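You operate a simulated robot arm through the tools that you are given. There is no shell and no other tool. Be economical: measure what you need, move in short steps, check, and stop when the job is done.

Carry out the task below with a simulated robot arm. There is one attempt and no reset: what you move stays moved.

JOB
Stack the grey line card that says "56" from the top of the long table on top of the grey line card labelled "29". Then press the zero button three times. Then take the yellow plate and put it on the top of the light box. Then put the yellow line card labelled "59" from the top of the long table on top of the folded orange canopy. Then take the blue panel and put it on the open shelf of the low bench. Keep to this order.

Only the result counts: the job must be done as asked and must still hold three seconds after the hand-in. Knocking over, shifting, dropping, spilling or breaking anything else fails it.

ROBOT AND FRAMES
A 7-joint arm with a vacuum gripper on a trunk, on a base that drives. Base frame: it is fixed to the floor where the robot stands at the start and does not move with it; the origin is under the middle of the robot, x ahead of it, y to its left, z up. Lengths are in m, angles in degrees, forces in N, time in s.
With the tool pointing down near the work surface it reaches from about 0.1 to 0.64 m from the robot's upright axis, wherever it stands. Its first joint turns from -115.0 to 115.0 degrees. Places, roughly: blue panel [0.75, -1, 1]; folded orange canopy [1, -2, 1]; grey line card [0.5, 0, 1]; open shelf of the low bench [-3.5, -2.3, 0.3]; top of the light box [1.8, -5.4, 0.9]; yellow line card [1.25, -1.5, 1]; yellow plate [1.25, -1.75, 1]; zero button [3.7, -2.1, 0.9]. Payload 2.55 kg.
Tool frame: the origin (TCP) lies in the middle of the cups' lips, and z points out of the cups. The gripper has 1 cup of 0.044 m across, covering 0.044 by 0.044 m (tool x, y); the bellows give 0.02 m. With the vacuum on, a cup seals on a smooth face that it is pressed against (1 to 4 N); it does not hold porous or soft things. The pull reaches 55 N.
Orientation is told as [roll, pitch, yaw] about the base's x, y, z axes, in that order, counted from this pose: with the cups facing straight down, the tool's x points along the base's -x, its y along +y and its z along -z.

CONTROLS
- The arm moves only by the tool play_rows. Its argument "deltas" is a list of rows, each a list of 7 numbers: the vacuum: 1 switches it on, 0 off, then the shift along the tool's x, y, z in m, then the turn, a rotation vector about the tool's x, y, z in degrees. In form: [[vac, x, y, z, rx, ry, rz], ...]. A call has 1 to 10 rows; each row is the pose to reach, as a shift and turn from the pose commanded when the call began, along the tool's axes at that moment. A row lasts 0.2 s, in which the tool goes at most 0.05 m and 8.6 degrees; a call with a longer step from one row to the next is refused whole, and so is a gripper value outside its range. Where a pose cannot be reached the arm comes as near as it can. A force on the tool above 40 N (or 10 N above the force at the start of the call, whichever is more), or a blocked arm, ends the call early, and 0.2 s more pass. The pull builds up within a second once a cup has sealed. Time passes only in rows, and 0.2 s behind the last, so rows that repeat a pose give it time. The reply holds the time, the measured pose of the TCP, the force on the tool along the base axes and the pull of the vacuum, in the units named above and with some noise, with the torque about the TCP (base axes, N m) and any sound that the robot's microphone picked up.
- Cameras (640 x 400 px; columns grow to the right, rows downward): "scene" is now at [0.0117, 0.1537, 1.8236]; the picture's right is [-0.31, -0.95, 0.00], its down [-0.75, 0.25, -0.61] and it looks along [0.58, -0.19, -0.79] (base axes); focal length 283 px, centre (320, 200). "wrist" rides on the gripper at [0.081, 0.006, -0.173] in the tool frame; the picture's right is [-0.08, 1.00, 0.00], its down [-0.89, -0.07, -0.45] and it looks along [-0.44, -0.04, 0.90] (tool axes); focal length 256 px, centre (320, 200). There is no depth. A picture from a camera that has moved, and an enlarged one, comes with that camera's place and axes in the base frame and with its lens.
- camera(camera): a new picture of that camera. The clock stands still meanwhile.
- lift_body(by): slides the trunk up (or, below 0, down) by that many m; the arm and the scene camera ride with it, the base frame stays. It gives what a move gives, with no picture.
- base_move(legs): drives the robot by 1 to 6 legs, each [ahead, left, turn to the left] in m, m and degrees, along the robot's own axes; the way and the turn of a leg run together, so that a leg with both is an arc; at most 1.5 m and 180 degrees a leg. The arm and the cameras ride along, it lands a little off, and it stops where it bumps. It gives what a move gives.
- pan_tilt(pan, tilt): turns the head with the scene camera to pan (to the left, within 155 degrees either way) and tilt (down, from -29 to 69), counted from straight ahead of the robot. It gives what a move gives.
- zoom(camera, box): a new picture of the part [left, top, right, bottom] of that camera's present view, enlarged. The clock stands still meanwhile.
- job_done(): hands the job in; it is judged then, once.

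Go step by step. Nothing tells you exact positions but the pictures and the camera data: compare them with the known pose of the tool, close in by small moves and look again before you grip or let go. The budget is 165 turns and 128 pictures, counting those below and the enlarged ones. Unless the task says otherwise, let go and move clear before handing in.

The tools are called after "Call:" as a command line: name --pt "numbers of a row" for each row, then --argument value for the rest, lists and objects as JSON in quotes. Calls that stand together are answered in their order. play_rows: Moves the arm, as the interface text tells. Its arguments: {"type":"object","properties":{"deltas":{"type":"array"}},"required":["deltas"]} The other tools are called the same way: lift_body (by) slides the trunk up or down; base_move (legs) drives the base; pan_tilt (pan, tilt) turns the head that bears the scene camera; camera (camera) takes a picture; zoom (camera, box) takes an enlarged picture of a part of a camera's view; job_done () hands the job in.

At the start:

```text
time: 0.0
position: [0.3704, 0.1443, 1.2009]
orientation: [0.0, 0.1, -0.1]
wrist_force: [0.3, 0.4, -0.4]
wrist_torque: [-0.01, -0.01, 0.0]
pull: 0.0
trunk travel left (down, up): [-0.925, 0.065]
robot x, y, heading: [0.0017, -0.0018, 0.1]
head pan, tilt: [-18.2, 52.2]
```

scene: 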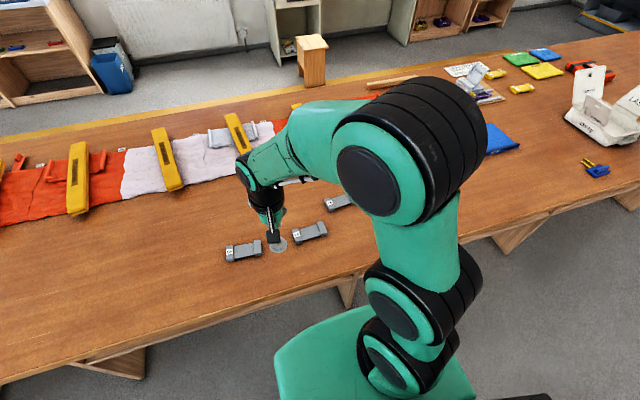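
wrist: 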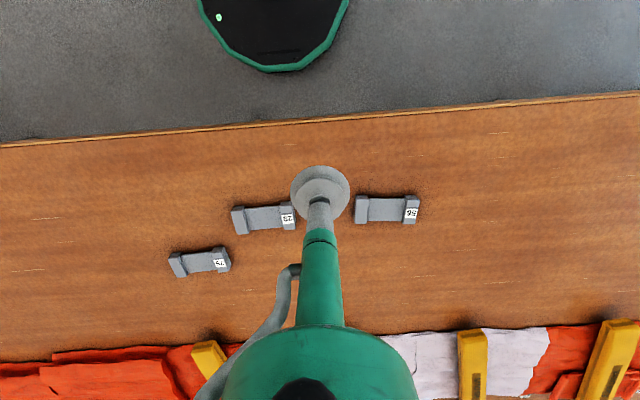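

The wrist view shows three grey cards near the tool. I zoom in to read the labels.

Call:
zoom --camera "wrist" --box '[150, 160, 450, 300]'

Call:
zoom --camera "scene" --box '[200, 180, 380, 280]'

Call:
zoom --camera "scene" --box '[420, 30, 640, 190]'

```text
2.13 times, centred on (300, 230) of wrist
camera zoom: at [0.2899, 0.1508, 1.3724], right [0.08, 1.0, 0.0], down [0.89, -0.07, 0.45], along [0.44, -0.04, -0.9], focal length 546 px, centre (363, 136)
```

zoom: 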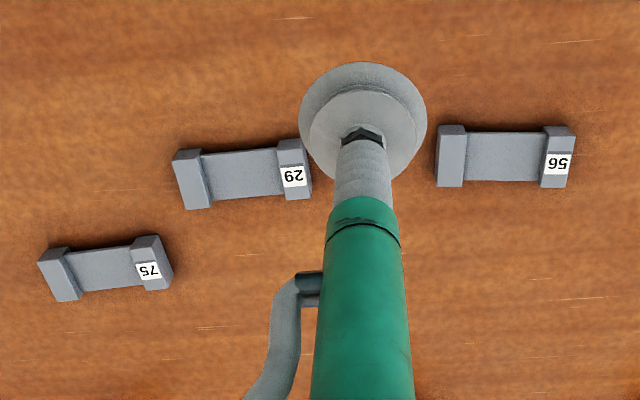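

```text
3.56 times, centred on (290, 230) of scene
camera zoom: at [0.0117, 0.1537, 1.8236], right [-0.31, -0.95, 0.0], down [-0.75, 0.25, -0.61], along [0.58, -0.19, -0.79], focal length 1007 px, centre (427, 93)
```

zoom: 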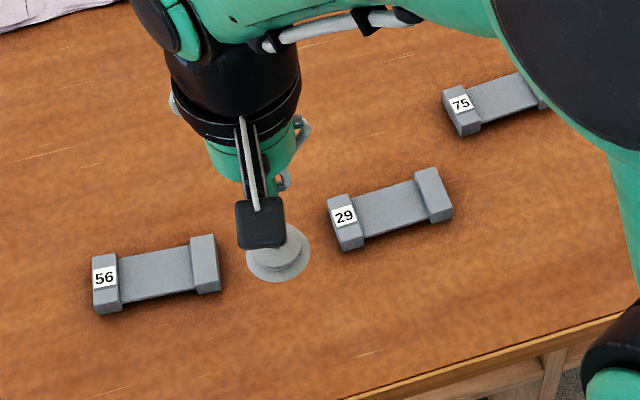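

```text
2.50 times, centred on (530, 110) of scene
camera zoom: at [0.0117, 0.1537, 1.8236], right [-0.31, -0.95, 0.0], down [-0.75, 0.25, -0.61], along [0.58, -0.19, -0.79], focal length 708 px, centre (-205, 425)
```

zoom: 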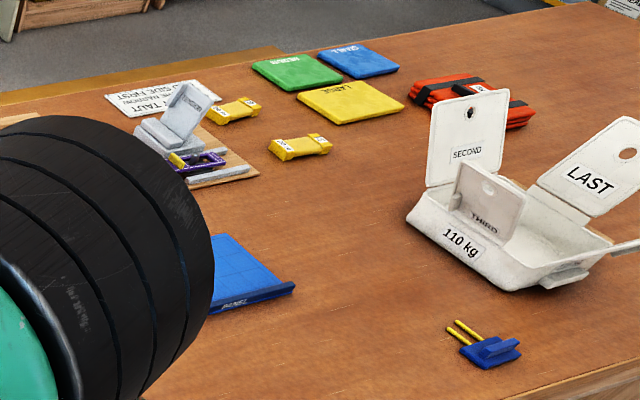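

Card 56 sits near (0.53, 0.257) and card 29 near (0.527, 0.02). I move above card 56.

Call:
play_rows --pt "0 -0.03 0.02 0.02 0 0 0" --pt "0 -0.06 0.045 0.04 0 0 0" --pt "0 -0.09 0.065 0.06 0 0 0" --pt "0 -0.12 0.085 0.08 0 0 0" --pt "0 -0.14 0.1 0.1 0 0 0" --pt "0 -0.16 0.113 0.12 0 0 0" --pt "0 -0.16 0.113 0.12 0 0 0"

Call:
camera --camera "wrist"

Call:
camera --camera "scene"

```text
time: 1.6
position: [0.5291, 0.2587, 1.0802]
orientation: [-0.1, 0.0, 0.0]
wrist_force: [-1.1, 0.2, 1.3]
wrist_torque: [0.01, -0.03, 0.01]
pull: 0.0
trunk travel left (down, up): [-0.925, 0.065]
robot x, y, heading: [0.0021, -0.0018, 0.0]
head pan, tilt: [-18.2, 52.2]
```

```text
122 pictures are left
camera wrist: at [0.4497, 0.2644, 1.252], right [0.08, 1.0, 0.0], down [0.89, -0.07, 0.45], along [0.44, -0.04, -0.9], focal length 256 px, centre (320, 200)
```

wrist: 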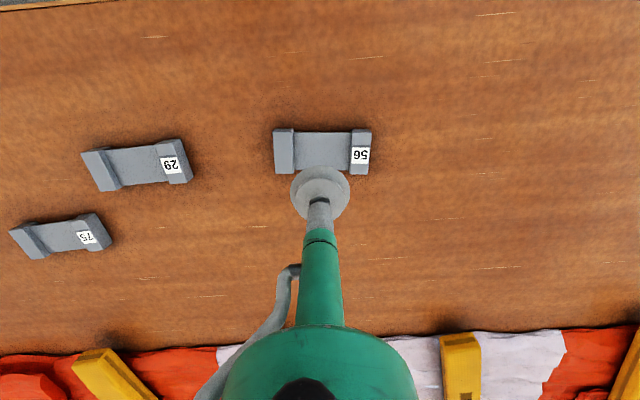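

```text
121 pictures are left
camera scene: at [0.0106, 0.1532, 1.8236], right [-0.31, -0.95, 0.0], down [-0.75, 0.25, -0.61], along [0.58, -0.19, -0.79], focal length 283 px, centre (320, 200)
```

scene: 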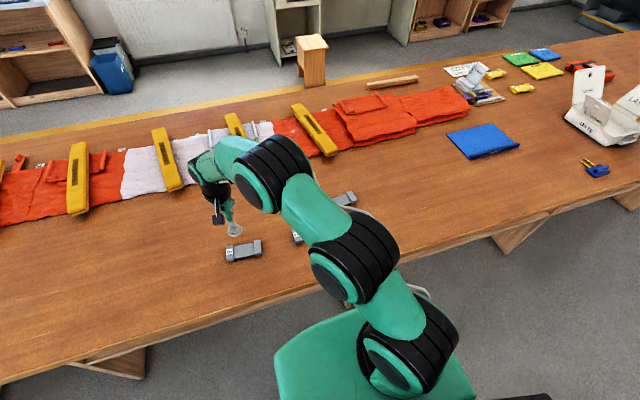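

Aligning over card 56 and descending partway.

Call:
play_rows --pt "0 -0.005 0.0 0.03 0 0 0" --pt "0 -0.006 0.001 0.06 0 0 0" --pt "0 -0.006 0.001 0.09 0 0 0" --pt "0 -0.006 0.001 0.09 0 0 0"

Call:
camera --camera "wrist"

Call:
zoom --camera "scene" --box '[190, 200, 310, 275]'

```text
time: 2.6
position: [0.5361, 0.2557, 0.9878]
orientation: [-0.1, 0.0, 0.0]
wrist_force: [0.1, -0.2, 0.7]
wrist_torque: [-0.02, -0.01, -0.01]
pull: 0.1
trunk travel left (down, up): [-0.925, 0.065]
robot x, y, heading: [0.0004, 0.0026, -0.0]
head pan, tilt: [-18.2, 52.2]
```

```text
120 pictures are left
camera wrist: at [0.4563, 0.2616, 1.1608], right [0.08, 1.0, 0.0], down [0.89, -0.07, 0.45], along [0.44, -0.03, -0.89], focal length 256 px, centre (320, 200)
```

wrist: 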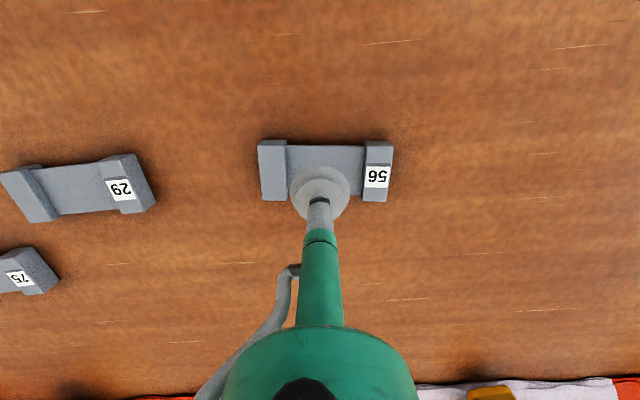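

```text
5.33 times, centred on (250, 238) of scene
camera zoom: at [0.0111, 0.1535, 1.8236], right [-0.31, -0.95, 0.0], down [-0.75, 0.25, -0.61], along [0.58, -0.19, -0.79], focal length 1511 px, centre (693, 0)
```

zoom: 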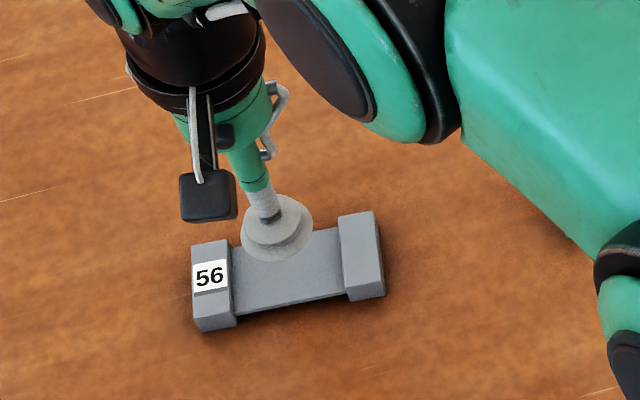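

I shift 5 mm left and lower slowly with the vacuum on.

Call:
play_rows --pt "0 0 0.005 0.01 0 0 0" --pt "1 0 0.005 0.02 0 0 0" --pt "1 0 0.005 0.03 0 0 0" --pt "1 0 0.005 0.035 0 0 0" --pt "1 0 0.005 0.035 0 0 0"

```text
time: 3.8
position: [0.5367, 0.2641, 0.9549]
orientation: [0.1, 0.1, 0.0]
wrist_force: [-1.0, -0.2, 0.4]
wrist_torque: [-0.04, 0.0, -0.03]
pull: 0.1
trunk travel left (down, up): [-0.925, 0.065]
robot x, y, heading: [0.0012, -0.0029, 0.1]
head pan, tilt: [-18.2, 52.2]
```

Call:
play_rows --pt "1 0 -0.002 0.004 0 0 0" --pt "1 0 -0.002 0.008 0 0 0" --pt "1 0 -0.002 0.008 0 0 0" --pt "1 0 -0.002 0.008 0 0 0"

Call:
zoom --camera "scene" --box '[190, 200, 310, 275]'

```text
time: 4.8
position: [0.536, 0.261, 0.9462]
orientation: [0.0, 0.0, 0.0]
wrist_force: [-0.5, 0.4, 0.2]
wrist_torque: [-0.03, 0.02, 0.0]
pull: 55.1
trunk travel left (down, up): [-0.925, 0.065]
robot x, y, heading: [0.0028, -0.0011, -0.0]
head pan, tilt: [-18.2, 52.2]
```

```text
5.33 times, centred on (250, 238) of scene
camera zoom: at [0.0119, 0.1538, 1.8236], right [-0.31, -0.95, 0.0], down [-0.75, 0.25, -0.61], along [0.58, -0.19, -0.79], focal length 1511 px, centre (693, 0)
```

zoom: 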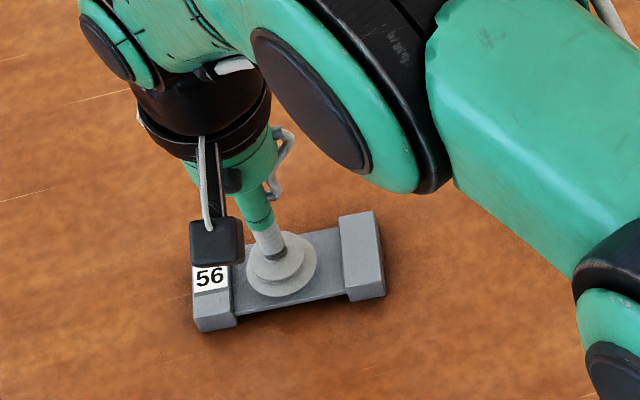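

Sealed (55 N). I lift and carry it partway toward card 29 to measure that one.

Call:
play_rows --pt "1 0 0 -0.02 0 0 0" --pt "1 0 0 -0.06 0 0 0" --pt "1 0 0 -0.1 0 0 0" --pt "1 0 -0.04 -0.11 0 0 0" --pt "1 0 -0.08 -0.11 0 0 0" --pt "1 0 -0.1 -0.11 0 0 0" --pt "1 0 -0.1 -0.11 0 0 0"

Call:
camera --camera "wrist"

Call:
zoom --camera "scene" --box '[200, 180, 380, 280]'

```text
time: 6.4
position: [0.5347, 0.1602, 1.0593]
orientation: [-0.1, 0.0, 0.0]
wrist_force: [0.3, 0.2, 0.1]
wrist_torque: [0.01, 0.0, 0.01]
pull: 0.1
trunk travel left (down, up): [-0.925, 0.065]
robot x, y, heading: [-0.0023, -0.0007, 0.1]
head pan, tilt: [-18.2, 52.2]
```

```text
117 pictures are left
camera wrist: at [0.4545, 0.166, 1.2306], right [0.08, 1.0, 0.0], down [0.89, -0.07, 0.45], along [0.44, -0.04, -0.9], focal length 256 px, centre (320, 200)
```

wrist: 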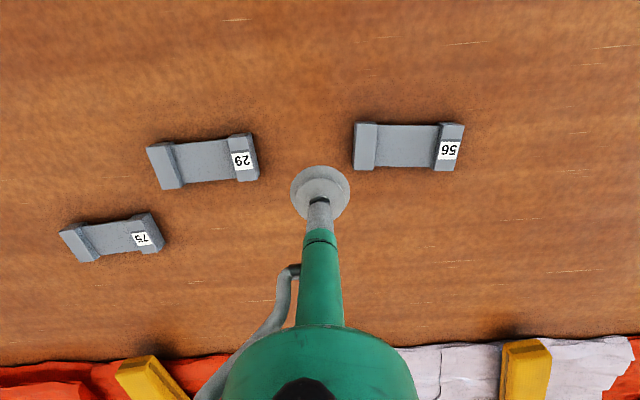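

```text
3.56 times, centred on (290, 230) of scene
camera zoom: at [0.0118, 0.154, 1.8236], right [-0.31, -0.95, 0.0], down [-0.75, 0.25, -0.61], along [0.58, -0.19, -0.79], focal length 1007 px, centre (427, 93)
```

zoom: 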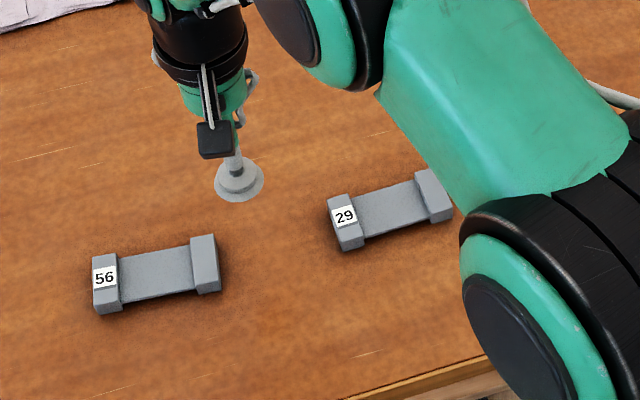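

The card wasn't lifted; it is still in place, so the seal broke. I go back, press firmer and lift slowly.

Call:
play_rows --pt "0 0 0.04 0 0 0 0" --pt "0 -0.001 0.08 0.03 0 0 0" --pt "0 -0.001 0.098 0.07 0 0 0" --pt "0 -0.001 0.098 0.095 0 0 0" --pt "1 -0.001 0.098 0.108 0 0 0" --pt "1 -0.001 0.098 0.114 0 0 0" --pt "1 -0.001 0.098 0.117 0 0 0" --pt "1 -0.001 0.098 0.117 0 0 0" --pt "1 -0.001 0.098 0.117 0 0 0"

Call:
zoom --camera "scene" --box '[190, 200, 310, 275]'

```text
time: 8.4
position: [0.5379, 0.2599, 0.939]
orientation: [0.0, 0.0, 0.0]
wrist_force: [-0.2, 0.2, -1.3]
wrist_torque: [0.01, 0.03, -0.01]
pull: 54.8
trunk travel left (down, up): [-0.925, 0.065]
robot x, y, heading: [-0.0007, -0.0003, -0.0]
head pan, tilt: [-18.2, 52.2]
```

```text
5.33 times, centred on (250, 238) of scene
camera zoom: at [0.0124, 0.1541, 1.8235], right [-0.31, -0.95, 0.0], down [-0.75, 0.25, -0.61], along [0.58, -0.19, -0.79], focal length 1511 px, centre (693, 0)
```

zoom: 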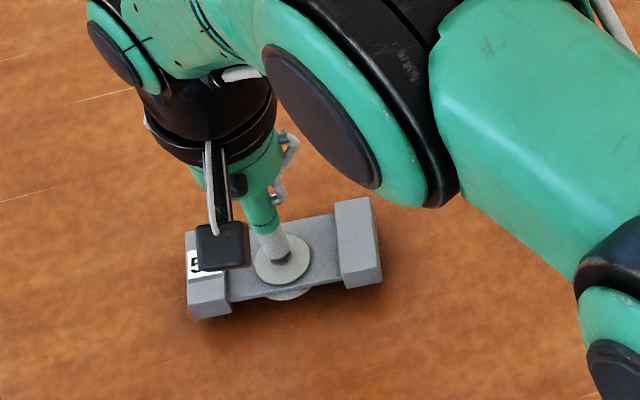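

Sealed with firmer press. Lift slowly by 1 cm steps.

Call:
play_rows --pt "1 0 0 0 0 0 0" --pt "1 0 0 -0.003 0 0 0" --pt "1 0 0 -0.007 0 0 0" --pt "1 0 0 -0.012 0 0 0" --pt "1 0 0 -0.018 0 0 0" --pt "1 0 0 -0.025 0 0 0" --pt "1 0 0 -0.033 0 0 0" --pt "1 0 0 -0.04 0 0 0"

Call:
zoom --camera "scene" --box '[190, 200, 310, 275]'

```text
time: 10.2
position: [0.5369, 0.2585, 0.9805]
orientation: [0.0, 0.0, 0.0]
wrist_force: [-0.7, 0.5, -0.5]
wrist_torque: [0.01, 0.03, -0.02]
pull: 54.5
trunk travel left (down, up): [-0.925, 0.065]
robot x, y, heading: [-0.0065, -0.0009, 0.1]
head pan, tilt: [-18.2, 52.2]
```

```text
5.33 times, centred on (250, 238) of scene
camera zoom: at [0.0122, 0.154, 1.8235], right [-0.31, -0.95, 0.0], down [-0.75, 0.25, -0.61], along [0.58, -0.19, -0.79], focal length 1511 px, centre (693, 0)
```

zoom: 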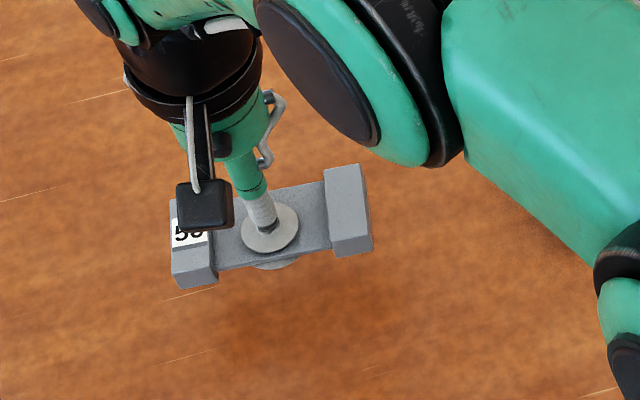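

Held now. I carry it over card 29 with a 6.6° turn.

Call:
play_rows --pt "1 0 0 -0.02 0 0 0" --pt "1 0 0 -0.045 0 0 0" --pt "1 0 -0.025 -0.07 0 0 -1" --pt "1 0 -0.06 -0.07 0 0 -2" --pt "1 0.0 -0.1 -0.07 0 0 -3" --pt "1 0.0 -0.14 -0.07 0 0 -4" --pt "1 0.0 -0.18 -0.07 0 0 -5" --pt "1 0.0 -0.215 -0.07 0 0 -6" --pt "1 0.0 -0.235 -0.07 0 0 -6.6" --pt "1 0.0 -0.235 -0.07 0 0 -6.6"

Call:
camera --camera "wrist"

Call:
zoom --camera "scene" --box '[230, 170, 390, 270]'

```text
time: 12.4
position: [0.5387, 0.025, 1.0491]
orientation: [-0.1, 0.0, 6.7]
wrist_force: [-0.2, 0.6, -0.4]
wrist_torque: [-0.02, 0.02, 0.0]
pull: 55.2
trunk travel left (down, up): [-0.925, 0.065]
robot x, y, heading: [0.0023, 0.0018, 0.2]
head pan, tilt: [-18.2, 52.2]
```

```text
113 pictures are left
camera wrist: at [0.4588, 0.0209, 1.221], right [-0.04, 1.0, 0.0], down [0.89, 0.03, 0.45], along [0.44, 0.02, -0.9], focal length 256 px, centre (320, 200)
```

wrist: 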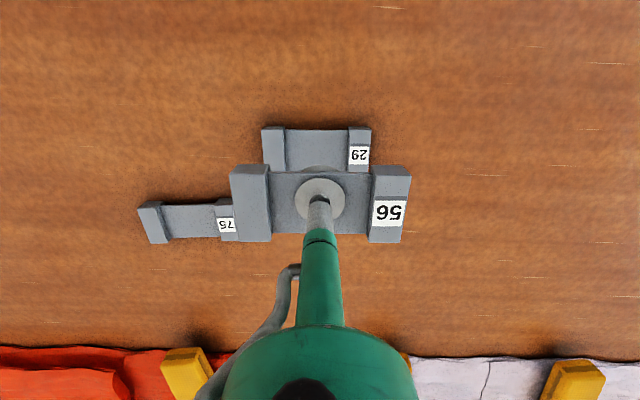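

```text
4.00 times, centred on (310, 220) of scene
camera zoom: at [0.0124, 0.1542, 1.8235], right [-0.31, -0.95, 0.0], down [-0.75, 0.25, -0.61], along [0.58, -0.19, -0.79], focal length 1133 px, centre (360, 120)
```

zoom: 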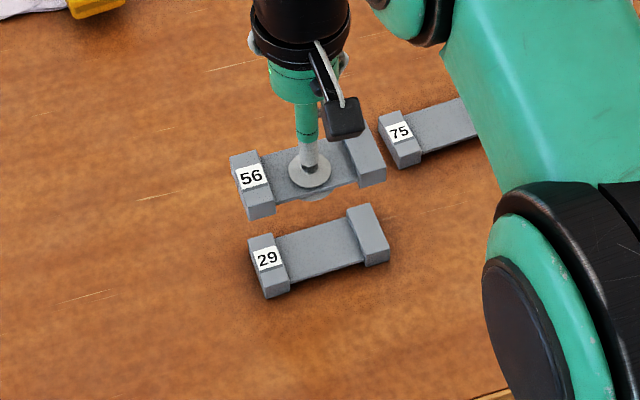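

Aligned in yaw. I nudge and lower halfway, then check.

Call:
play_rows --pt "1 0.002 -0.003 0.015 0 0 0" --pt "1 0.002 -0.003 0.03 0 0 0" --pt "1 0.002 -0.003 0.045 0 0 0" --pt "1 0.002 -0.003 0.05 0 0 0" --pt "1 0.002 -0.003 0.05 0 0 0"

Call:
zoom --camera "scene" --box '[270, 195, 350, 245]'

Call:
zoom --camera "wrist" --box '[200, 110, 440, 260]'

```text
time: 13.6
position: [0.5361, 0.0215, 1.0003]
orientation: [0.0, 0.0, 6.7]
wrist_force: [0.5, -0.4, -0.8]
wrist_torque: [-0.02, 0.02, 0.0]
pull: 54.7
trunk travel left (down, up): [-0.925, 0.065]
robot x, y, heading: [-0.0016, -0.0007, -0.1]
head pan, tilt: [-18.2, 52.2]
```

```text
8.00 times, centred on (310, 220) of scene
camera zoom: at [0.0123, 0.1537, 1.8236], right [-0.31, -0.95, 0.0], down [-0.75, 0.25, -0.61], along [0.58, -0.19, -0.79], focal length 2266 px, centre (400, 40)
```

zoom: 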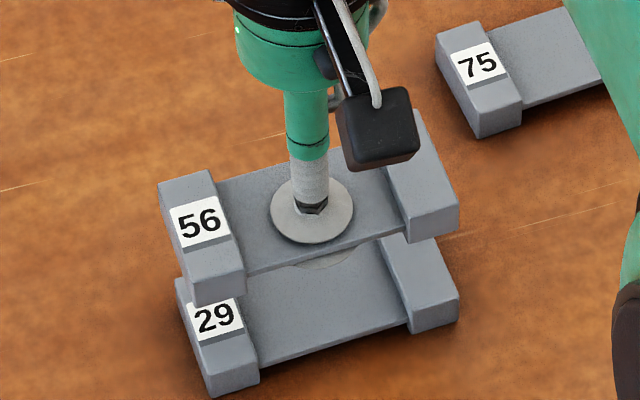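

```text
2.67 times, centred on (320, 185) of wrist
camera zoom: at [0.4559, 0.0177, 1.1721], right [-0.04, 1.0, 0.0], down [0.89, 0.03, 0.45], along [0.45, 0.02, -0.9], focal length 683 px, centre (320, 240)
```

zoom: 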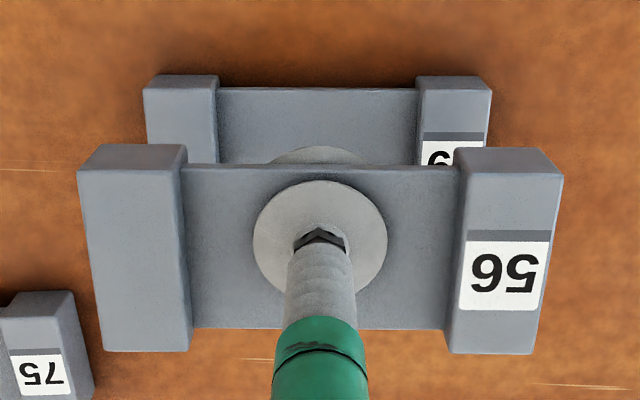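

Card 56 is about 7 mm too far forward relative to 29; correcting and lowering a bit.

Call:
play_rows --pt "1 0.007 0.001 0.0 0 0 0" --pt "1 0.007 0.001 0.008 0 0 0" --pt "1 0.007 0.001 0.014 0 0 0" --pt "1 0.007 0.001 0.014 0 0 0"

Call:
zoom --camera "scene" --box '[270, 195, 350, 245]'

Call:
zoom --camera "wrist" --box '[200, 110, 440, 260]'

```text
time: 14.6
position: [0.5284, 0.0209, 0.9857]
orientation: [0.0, 0.0, 6.6]
wrist_force: [-0.7, 0.5, -0.4]
wrist_torque: [0.03, 0.06, -0.01]
pull: 54.9
trunk travel left (down, up): [-0.925, 0.065]
robot x, y, heading: [-0.0005, 0.0015, 0.1]
head pan, tilt: [-18.2, 52.2]
```

```text
8.00 times, centred on (310, 220) of scene
camera zoom: at [0.0122, 0.1537, 1.8236], right [-0.31, -0.95, 0.0], down [-0.75, 0.25, -0.61], along [0.58, -0.19, -0.79], focal length 2266 px, centre (400, 40)
```

zoom: 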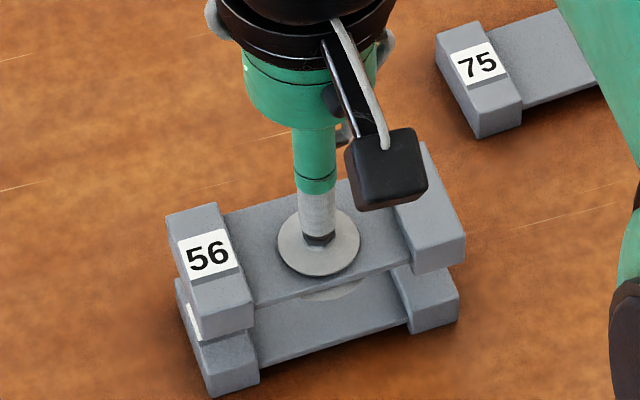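

```text
2.67 times, centred on (320, 185) of wrist
camera zoom: at [0.4479, 0.0173, 1.1582], right [-0.04, 1.0, 0.0], down [0.89, 0.03, 0.45], along [0.45, 0.02, -0.9], focal length 683 px, centre (320, 240)
```

zoom: 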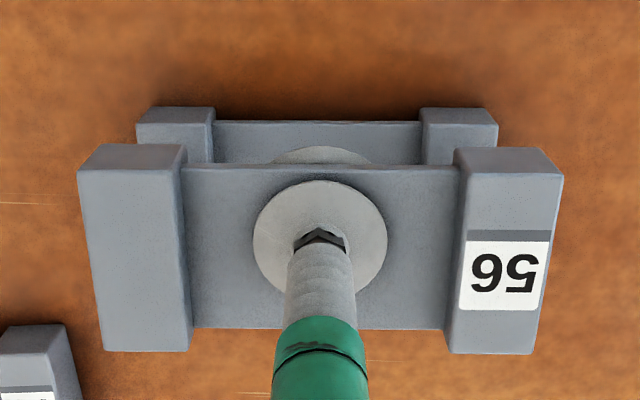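

Well aligned now. I lower to contact.

Call:
play_rows --pt "1 0 0 0.004 0 0 0" --pt "1 0 0 0.008 0 0 0" --pt "1 0 0 0.011 0 0 0" --pt "1 0 0 0.011 0 0 0"

Call:
zoom --camera "scene" --box '[270, 195, 350, 245]'

```text
time: 15.6
position: [0.5286, 0.0225, 0.9747]
orientation: [0.0, 0.0, 6.6]
wrist_force: [1.0, 0.7, -0.5]
wrist_torque: [-0.01, 0.02, -0.01]
pull: 55.2
trunk travel left (down, up): [-0.925, 0.065]
robot x, y, heading: [-0.0007, 0.0025, -0.1]
head pan, tilt: [-18.2, 52.2]
```

```text
8.00 times, centred on (310, 220) of scene
camera zoom: at [0.0123, 0.1537, 1.8236], right [-0.31, -0.95, 0.0], down [-0.75, 0.25, -0.61], along [0.58, -0.19, -0.79], focal length 2266 px, centre (400, 40)
```

zoom: 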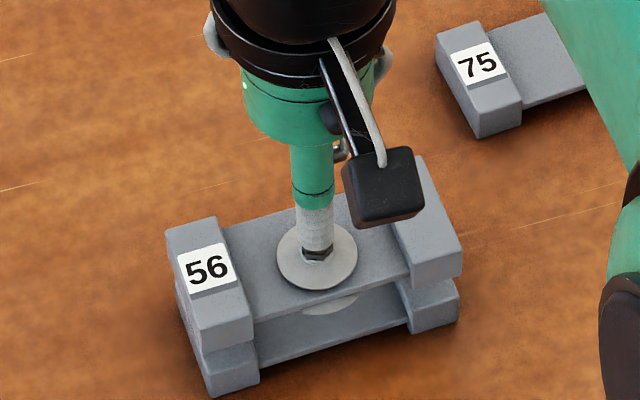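

Call:
play_rows --pt "1 0 -0.001 0.002 0 0 0" --pt "1 0 -0.001 0.004 0 0 0" --pt "1 0 -0.001 0.006 0 0 0" --pt "1 0 -0.001 0.006 0 0 0"

Call:
zoom --camera "scene" --box '[270, 195, 350, 245]'

```text
time: 16.6
position: [0.528, 0.0212, 0.9704]
orientation: [-0.1, -0.1, 6.7]
wrist_force: [-0.1, -0.6, 0.1]
wrist_torque: [-0.04, 0.03, -0.01]
pull: 55.0
trunk travel left (down, up): [-0.925, 0.065]
robot x, y, heading: [0.0015, -0.0016, -0.2]
head pan, tilt: [-18.2, 52.2]
```

```text
8.00 times, centred on (310, 220) of scene
camera zoom: at [0.0123, 0.1537, 1.8236], right [-0.31, -0.95, 0.0], down [-0.75, 0.25, -0.61], along [0.58, -0.19, -0.79], focal length 2266 px, centre (400, 40)
```

zoom: 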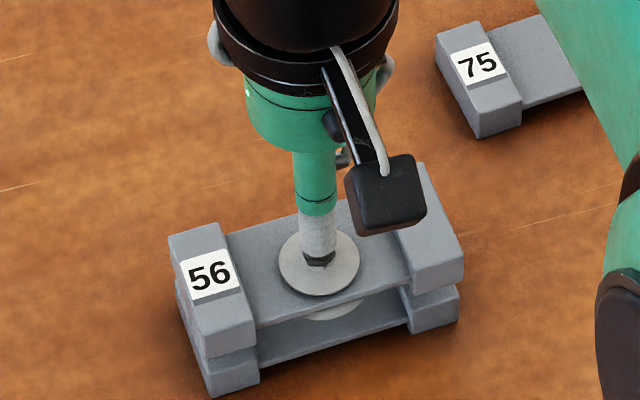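

Call:
play_rows --pt "1 0 0 0.002 0 0 0" --pt "1 0 0 0.004 0 0 0" --pt "1 0 0 0.006 0 0 0" --pt "1 0 0 0.006 0 0 0"

Call:
zoom --camera "scene" --box '[270, 195, 350, 245]'

```text
time: 17.6
position: [0.5278, 0.0201, 0.9625]
orientation: [-0.1, 0.1, 6.7]
wrist_force: [0.1, -0.9, -0.9]
wrist_torque: [0.01, 0.04, 0.01]
pull: 54.8
trunk travel left (down, up): [-0.925, 0.065]
robot x, y, heading: [-0.0022, 0.0019, -0.2]
head pan, tilt: [-18.2, 52.2]
```

```text
8.00 times, centred on (310, 220) of scene
camera zoom: at [0.0123, 0.1537, 1.8236], right [-0.31, -0.95, 0.0], down [-0.75, 0.25, -0.61], along [0.58, -0.19, -0.79], focal length 2266 px, centre (400, 40)
```

zoom: 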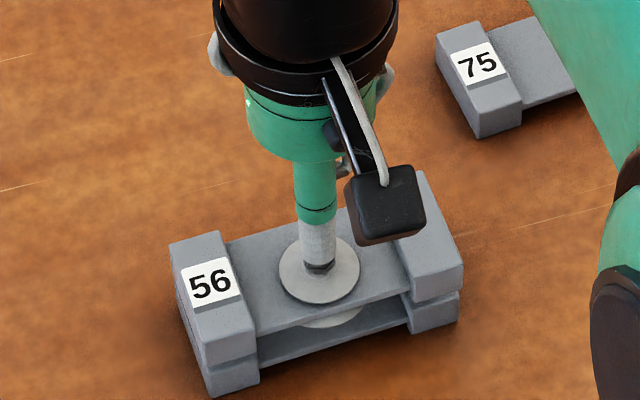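

Call:
play_rows --pt "1 0 0.001 0.002 0 0 0" --pt "1 0 0.001 0.004 0 0 0" --pt "1 0 0.001 0.004 0 0 0"

Call:
zoom --camera "scene" --box '[270, 195, 350, 245]'

Call:
zoom --camera "wrist" --box '[200, 110, 440, 260]'

```text
time: 18.4
position: [0.5285, 0.0208, 0.9592]
orientation: [0.1, 0.0, 6.6]
wrist_force: [0.2, -0.1, 1.1]
wrist_torque: [0.02, 0.02, -0.01]
pull: 55.0
trunk travel left (down, up): [-0.925, 0.065]
robot x, y, heading: [-0.0006, -0.0025, 0.2]
head pan, tilt: [-18.2, 52.2]
```

```text
8.00 times, centred on (310, 220) of scene
camera zoom: at [0.0123, 0.1537, 1.8236], right [-0.31, -0.95, 0.0], down [-0.75, 0.25, -0.61], along [0.58, -0.19, -0.79], focal length 2266 px, centre (400, 40)
```

zoom: 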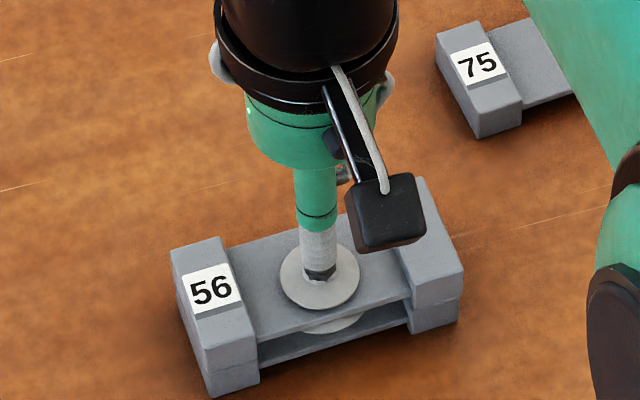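

```text
2.67 times, centred on (320, 185) of wrist
camera zoom: at [0.448, 0.0176, 1.1307], right [-0.04, 1.0, 0.0], down [0.89, 0.03, 0.45], along [0.45, 0.02, -0.9], focal length 683 px, centre (320, 240)
```

zoom: 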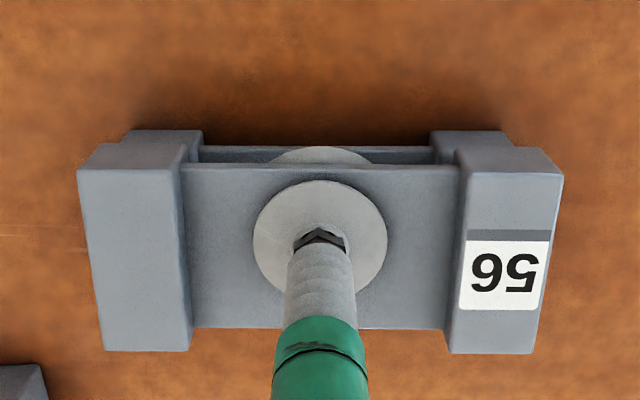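

Practically in contact. One more press and release.

Call:
play_rows --pt "1 0 -0.001 0.002 0 0 0" --pt "1 0 -0.001 0.004 0 0 0" --pt "1 0 -0.001 0.004 0 0 0"

Call:
zoom --camera "scene" --box '[270, 195, 350, 245]'

```text
time: 19.2
position: [0.5283, 0.0217, 0.9545]
orientation: [-0.1, 0.0, 6.6]
wrist_force: [-1.3, -0.2, 0.0]
wrist_torque: [0.02, 0.03, -0.03]
pull: 55.0
trunk travel left (down, up): [-0.925, 0.065]
robot x, y, heading: [-0.0013, 0.0005, 0.1]
head pan, tilt: [-18.2, 52.2]
```

```text
8.00 times, centred on (310, 220) of scene
camera zoom: at [0.0123, 0.1537, 1.8236], right [-0.31, -0.95, 0.0], down [-0.75, 0.25, -0.61], along [0.58, -0.19, -0.79], focal length 2266 px, centre (400, 40)
```

zoom: 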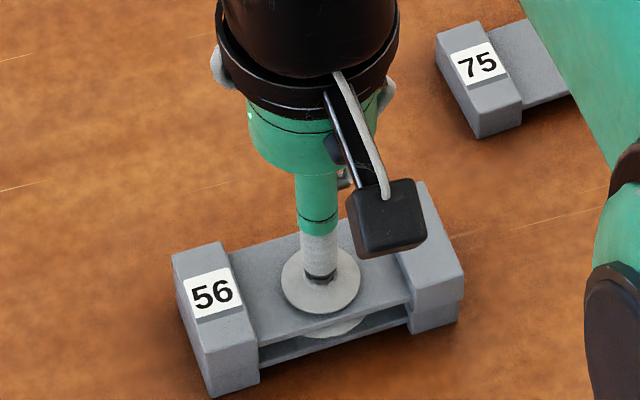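

Call:
play_rows --pt "1 0 0 0.002 0 0 0" --pt "1 0 0 0.004 0 0 0" --pt "1 0 0 0.004 0 0 0" --pt "1 0 0 0.004 0 0 0"

Call:
zoom --camera "scene" --box '[270, 195, 350, 245]'

```text
time: 20.2
position: [0.5282, 0.0214, 0.9505]
orientation: [0.0, 0.1, 6.6]
wrist_force: [0.2, 1.3, -0.8]
wrist_torque: [0.01, 0.04, 0.02]
pull: 55.1
trunk travel left (down, up): [-0.925, 0.065]
robot x, y, heading: [0.0003, 0.0017, -0.1]
head pan, tilt: [-18.2, 52.2]
```

```text
8.00 times, centred on (310, 220) of scene
camera zoom: at [0.0123, 0.1537, 1.8236], right [-0.31, -0.95, 0.0], down [-0.75, 0.25, -0.61], along [0.58, -0.19, -0.79], focal length 2266 px, centre (400, 40)
```

zoom: 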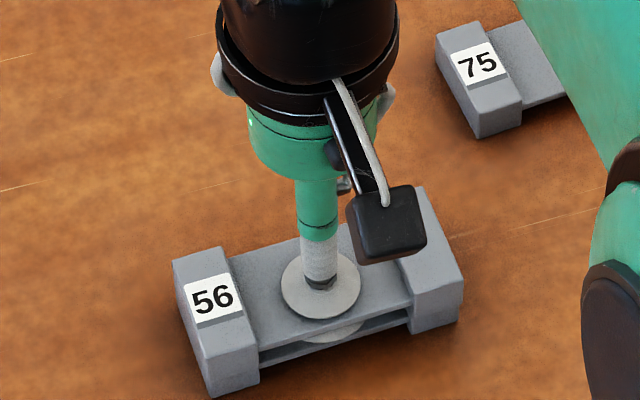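

Call:
zoom --camera "scene" --box '[288, 222, 332, 248]'

Call:
zoom --camera "wrist" --box '[220, 140, 420, 250]'

```text
14.55 times, centred on (310, 235) of scene
camera zoom: at [0.0123, 0.1537, 1.8236], right [-0.31, -0.95, 0.0], down [-0.75, 0.25, -0.61], along [0.58, -0.19, -0.79], focal length 4120 px, centre (466, -309)
```

zoom: 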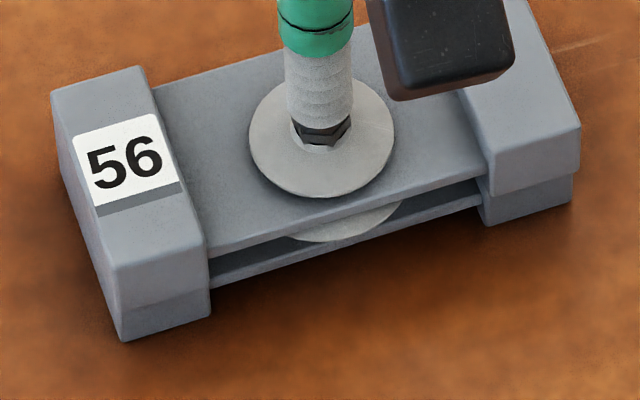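

```text
3.20 times, centred on (320, 195) of wrist
camera zoom: at [0.4479, 0.0174, 1.123], right [-0.04, 1.0, 0.0], down [0.89, 0.03, 0.45], along [0.44, 0.02, -0.9], focal length 819 px, centre (320, 216)
```

zoom: 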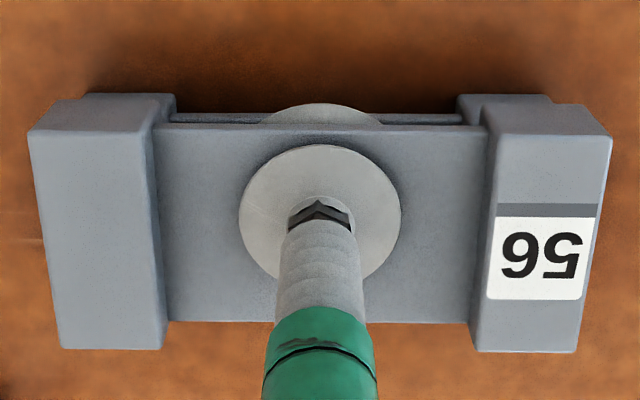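

The card is still hanging slightly above and is ~5 mm too near the robot. I correct and go on down.

Call:
play_rows --pt "1 -0.005 -0.001 0 0 0 0" --pt "1 -0.005 -0.001 0.002 0 0 0" --pt "1 -0.005 -0.001 0.004 0 0 0" --pt "1 -0.005 -0.001 0.006 0 0 0" --pt "1 -0.005 -0.001 0.006 0 0 0"

Call:
zoom --camera "scene" --box '[288, 222, 332, 248]'

Call:
zoom --camera "wrist" --box '[220, 140, 420, 250]'

```text
time: 21.4
position: [0.532, 0.0186, 0.9469]
orientation: [-0.1, -0.2, 6.6]
wrist_force: [-1.7, -2.2, 7.7]
wrist_torque: [0.0, 0.13, 0.04]
pull: 54.4
trunk travel left (down, up): [-0.925, 0.065]
robot x, y, heading: [-0.0007, 0.0014, -0.1]
head pan, tilt: [-18.2, 52.2]
```

```text
14.55 times, centred on (310, 235) of scene
camera zoom: at [0.0109, 0.1532, 1.8237], right [-0.31, -0.95, 0.0], down [-0.75, 0.25, -0.61], along [0.58, -0.19, -0.79], focal length 4120 px, centre (466, -309)
```

zoom: 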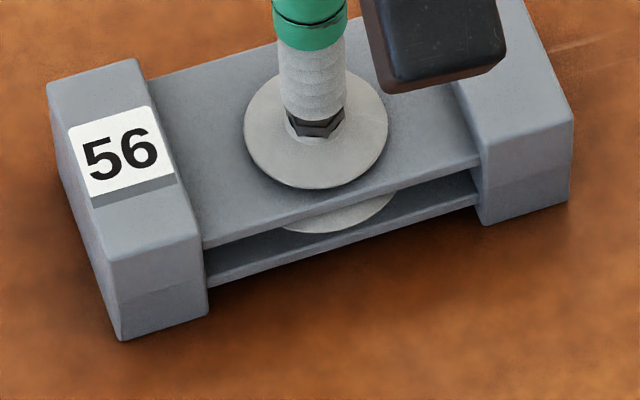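

```text
3.20 times, centred on (320, 195) of wrist
camera zoom: at [0.4522, 0.017, 1.1183], right [-0.04, 1.0, 0.0], down [0.89, 0.03, 0.45], along [0.45, 0.02, -0.89], focal length 819 px, centre (320, 216)
```

zoom: 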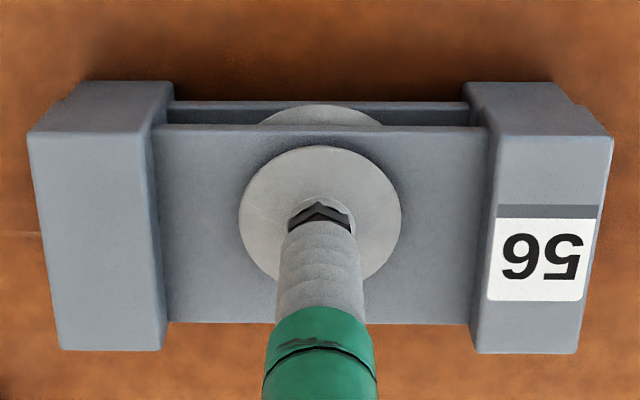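

Contact (7.7 N) with good alignment. Release and lift.

Call:
play_rows --pt "1 0 0 -0.001 0 0 0" --pt "0 0 0 -0.001 0 0 0" --pt "0 0 0 -0.001 0 0 0" --pt "0 0 0 -0.001 0 0 0" --pt "0 0 0 -0.005 0 0 0" --pt "0 0 0 -0.02 0 0 0" --pt "0 0 0 -0.06 0 0 0" --pt "0 0 0 -0.1 0 0 0" --pt "0 0 0 -0.14 0 0 0" --pt "0 0 0 -0.18 0 0 0"

Call:
camera --camera "wrist"

Call:
camera --camera "scene"

```text
time: 23.6
position: [0.5303, 0.0222, 1.1237]
orientation: [0.1, 0.0, 6.5]
wrist_force: [-0.3, -0.1, -0.4]
wrist_torque: [0.01, -0.01, 0.01]
pull: 0.0
trunk travel left (down, up): [-0.925, 0.065]
robot x, y, heading: [0.0021, -0.0015, -0.2]
head pan, tilt: [-18.2, 52.2]
```

```text
96 pictures are left
camera wrist: at [0.4506, 0.0185, 1.2955], right [-0.04, 1.0, 0.0], down [0.89, 0.03, 0.45], along [0.44, 0.02, -0.9], focal length 256 px, centre (320, 200)
```

wrist: 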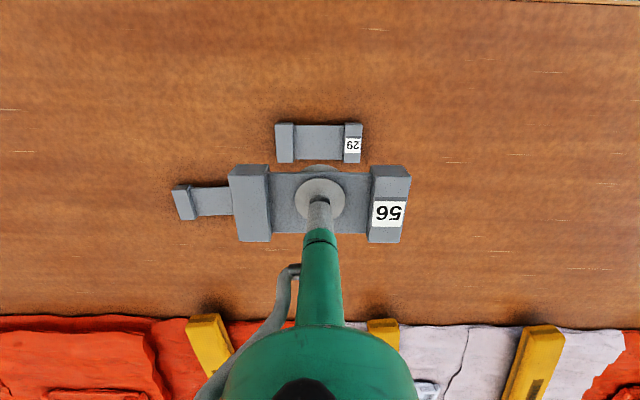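

```text
95 pictures are left
camera scene: at [0.0105, 0.1536, 1.8235], right [-0.31, -0.95, 0.0], down [-0.75, 0.25, -0.61], along [0.58, -0.19, -0.79], focal length 283 px, centre (320, 200)
```

scene: 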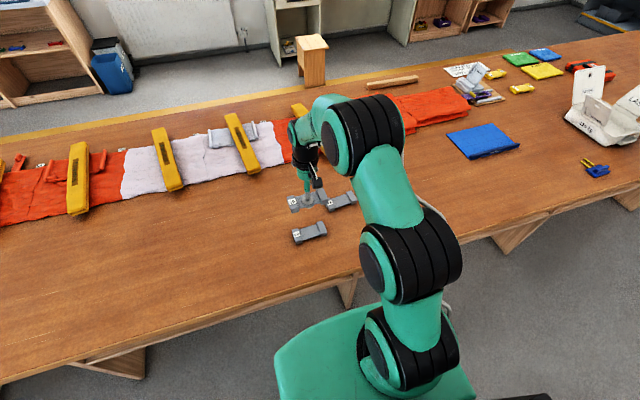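

The card stuck to the cup despite zero pull. I re-engage the vacuum at once and take it back down onto card 29.

Call:
play_rows --pt "1 0 0 0 0 0 0" --pt "1 0 0 0.03 0 0 0" --pt "1 0 0 0.07 0 0 0" --pt "1 0 0 0.11 0 0 0" --pt "1 0 0 0.14 0 0 0" --pt "1 0 0 0.16 0 0 0" --pt "1 0 0 0.17 0 0 0" --pt "1 0 0 0.17 0 0 0"

Call:
zoom --camera "scene" --box '[288, 222, 332, 248]'

Call:
zoom --camera "wrist" --box '[220, 140, 420, 250]'

```text
time: 25.4
position: [0.5332, 0.0198, 0.9566]
orientation: [-0.1, 0.1, 6.6]
wrist_force: [0.8, -0.7, 0.6]
wrist_torque: [-0.04, 0.02, 0.03]
pull: 54.8
trunk travel left (down, up): [-0.925, 0.065]
robot x, y, heading: [0.0003, -0.0002, -0.2]
head pan, tilt: [-18.2, 52.2]
```

```text
14.55 times, centred on (310, 235) of scene
camera zoom: at [0.0121, 0.1537, 1.8236], right [-0.31, -0.95, 0.0], down [-0.75, 0.25, -0.61], along [0.58, -0.19, -0.79], focal length 4120 px, centre (466, -309)
```

zoom: 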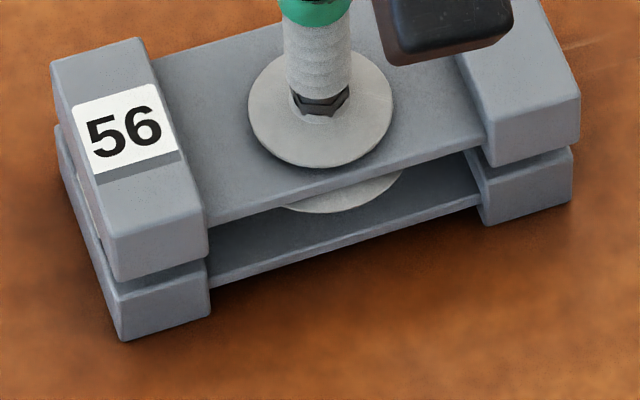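

```text
3.20 times, centred on (320, 195) of wrist
camera zoom: at [0.4527, 0.0161, 1.1281], right [-0.04, 1.0, 0.0], down [0.89, 0.03, 0.45], along [0.45, 0.02, -0.9], focal length 819 px, centre (320, 216)
```

zoom: 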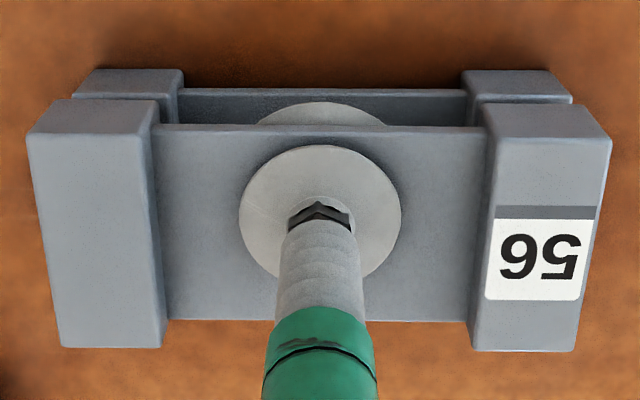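

Aligned again, ~8 mm above. I lower to contact, release, and hold still for a while.

Call:
play_rows --pt "1 0 0 0.003 0 0 0" --pt "1 0 0 0.006 0 0 0" --pt "1 0 0 0.009 0 0 0" --pt "1 0 0 0.009 0 0 0" --pt "0 0 0 0.009 0 0 0" --pt "0 0 0 0.009 0 0 0" --pt "0 0 0 0.009 0 0 0" --pt "0 0 0 0.009 0 0 0" --pt "0 0 0 0.009 0 0 0" --pt "0 0 0 0.009 0 0 0"

Call:
play_rows --pt "0 0 0 0 0 0 0" --pt "0 0 0 0 0 0 0" --pt "0 0 0 0 0 0 0" --pt "0 0 0 0 0 0 0" --pt "0 0 0 -0.003 0 0 0" --pt "0 0 0 -0.006 0 0 0" --pt "0 0 0 -0.01 0 0 0" --pt "0 0 0 -0.015 0 0 0" --pt "0 0 0 -0.015 0 0 0"

Call:
zoom --camera "scene" --box '[288, 222, 332, 248]'

```text
time: 27.6
position: [0.5338, 0.0195, 0.9462]
orientation: [0.0, 0.1, 6.7]
wrist_force: [0.0, -0.8, 0.3]
wrist_torque: [0.01, -0.01, -0.01]
pull: 0.1
trunk travel left (down, up): [-0.925, 0.065]
robot x, y, heading: [0.003, -0.0027, -0.3]
head pan, tilt: [-18.2, 52.2]
```

```text
time: 29.6
position: [0.5339, 0.0211, 0.961]
orientation: [0.0, 0.0, 6.5]
wrist_force: [0.0, -0.5, -0.7]
wrist_torque: [-0.02, 0.02, -0.03]
pull: 0.1
trunk travel left (down, up): [-0.925, 0.065]
robot x, y, heading: [-0.0039, 0.0009, -0.0]
head pan, tilt: [-18.2, 52.2]
```

```text
14.55 times, centred on (310, 235) of scene
camera zoom: at [0.0121, 0.1537, 1.8236], right [-0.31, -0.95, 0.0], down [-0.75, 0.25, -0.61], along [0.58, -0.19, -0.79], focal length 4120 px, centre (466, -309)
```

zoom: 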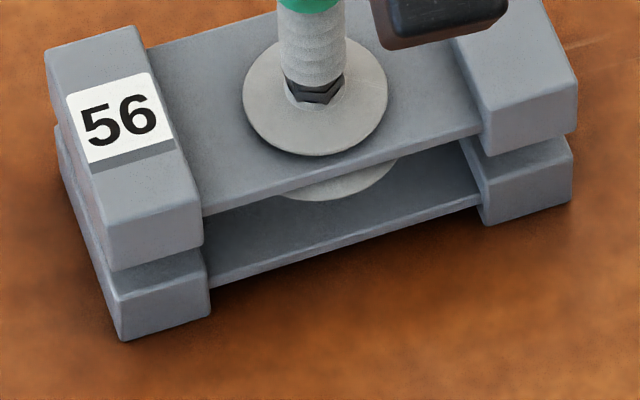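

The card still clings with vacuum off. I go back down to contact and try a negative (blow-off) value, which at worst is refused.

Call:
play_rows --pt "0 0 0 0.005 0 0 0" --pt "0 0 0 0.01 0 0 0" --pt "0 0 0 0.015 0 0 0" --pt "0 0 0 0.017 0 0 0" --pt "0 0 0 0.017 0 0 0"

Call:
play_rows --pt "-1 0 0 0 0 0 0" --pt "-1 0 0 0 0 0 0" --pt "-1 0 0 0 0 0 0"

```text
time: 30.8
position: [0.5326, 0.0194, 0.9441]
orientation: [0.1, 0.0, 6.5]
wrist_force: [-0.7, -0.1, 0.0]
wrist_torque: [0.02, -0.01, 0.0]
pull: 0.1
trunk travel left (down, up): [-0.925, 0.065]
robot x, y, heading: [-0.0014, 0.0033, 0.1]
head pan, tilt: [-18.2, 52.2]
```

```text
refused: -1 is not a number from 0 to 1
```

Call:
zoom --camera "scene" --box '[288, 222, 332, 248]'

Call:
play_rows --pt "0 0 0 0.002 0 0 0" --pt "0 0 0 0.004 0 0 0" --pt "0 0 0 0.004 0 0 0"

Call:
zoom --camera "scene" --box '[288, 222, 332, 248]'

```text
14.55 times, centred on (310, 235) of scene
camera zoom: at [0.0118, 0.1537, 1.8236], right [-0.31, -0.95, 0.0], down [-0.75, 0.25, -0.61], along [0.58, -0.19, -0.79], focal length 4120 px, centre (466, -309)
```

zoom: 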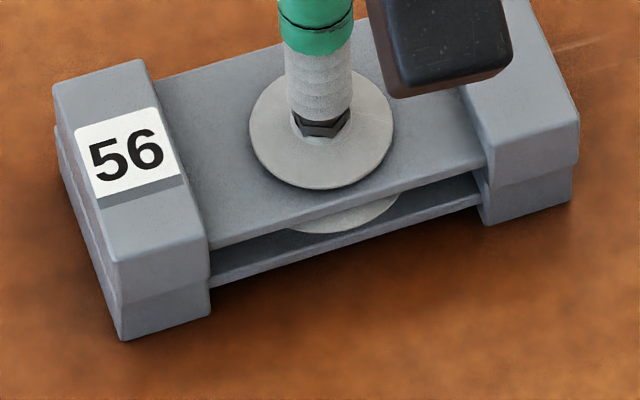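

```text
time: 31.6
position: [0.5344, 0.02, 0.9401]
orientation: [0.0, 0.0, 6.6]
wrist_force: [-0.4, -0.3, 0.5]
wrist_torque: [0.04, -0.02, -0.01]
pull: 0.0
trunk travel left (down, up): [-0.925, 0.065]
robot x, y, heading: [0.0024, 0.0005, 0.0]
head pan, tilt: [-18.2, 52.2]
```

```text
14.55 times, centred on (310, 235) of scene
camera zoom: at [0.0115, 0.1537, 1.8236], right [-0.31, -0.95, 0.0], down [-0.75, 0.25, -0.61], along [0.58, -0.19, -0.79], focal length 4120 px, centre (466, -309)
```

zoom: 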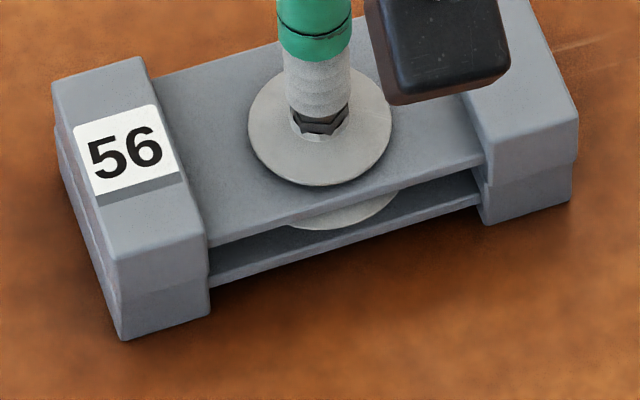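

Call:
play_rows --pt "0 0 0 -0.004 0 0 0" --pt "0 0 0 -0.008 0 0 0" --pt "0 0 0 -0.012 0 0 0" --pt "0 0 0 -0.016 0 0 0" --pt "0 0 0 -0.016 0 0 0"

Call:
zoom --camera "scene" --box '[288, 222, 332, 248]'

```text
time: 32.8
position: [0.5335, 0.0205, 0.9577]
orientation: [0.0, -0.1, 6.6]
wrist_force: [0.6, 0.0, -0.5]
wrist_torque: [-0.01, 0.03, 0.0]
pull: 0.1
trunk travel left (down, up): [-0.925, 0.065]
robot x, y, heading: [-0.0028, -0.0014, -0.1]
head pan, tilt: [-18.2, 52.2]
```

```text
14.55 times, centred on (310, 235) of scene
camera zoom: at [0.0121, 0.1537, 1.8236], right [-0.31, -0.95, 0.0], down [-0.75, 0.25, -0.61], along [0.58, -0.19, -0.79], focal length 4120 px, centre (466, -309)
```

zoom: 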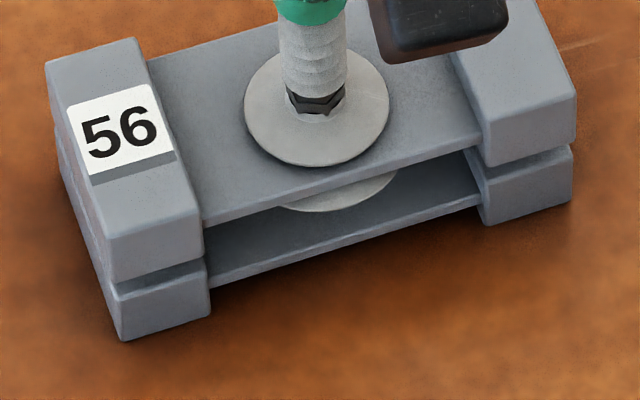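

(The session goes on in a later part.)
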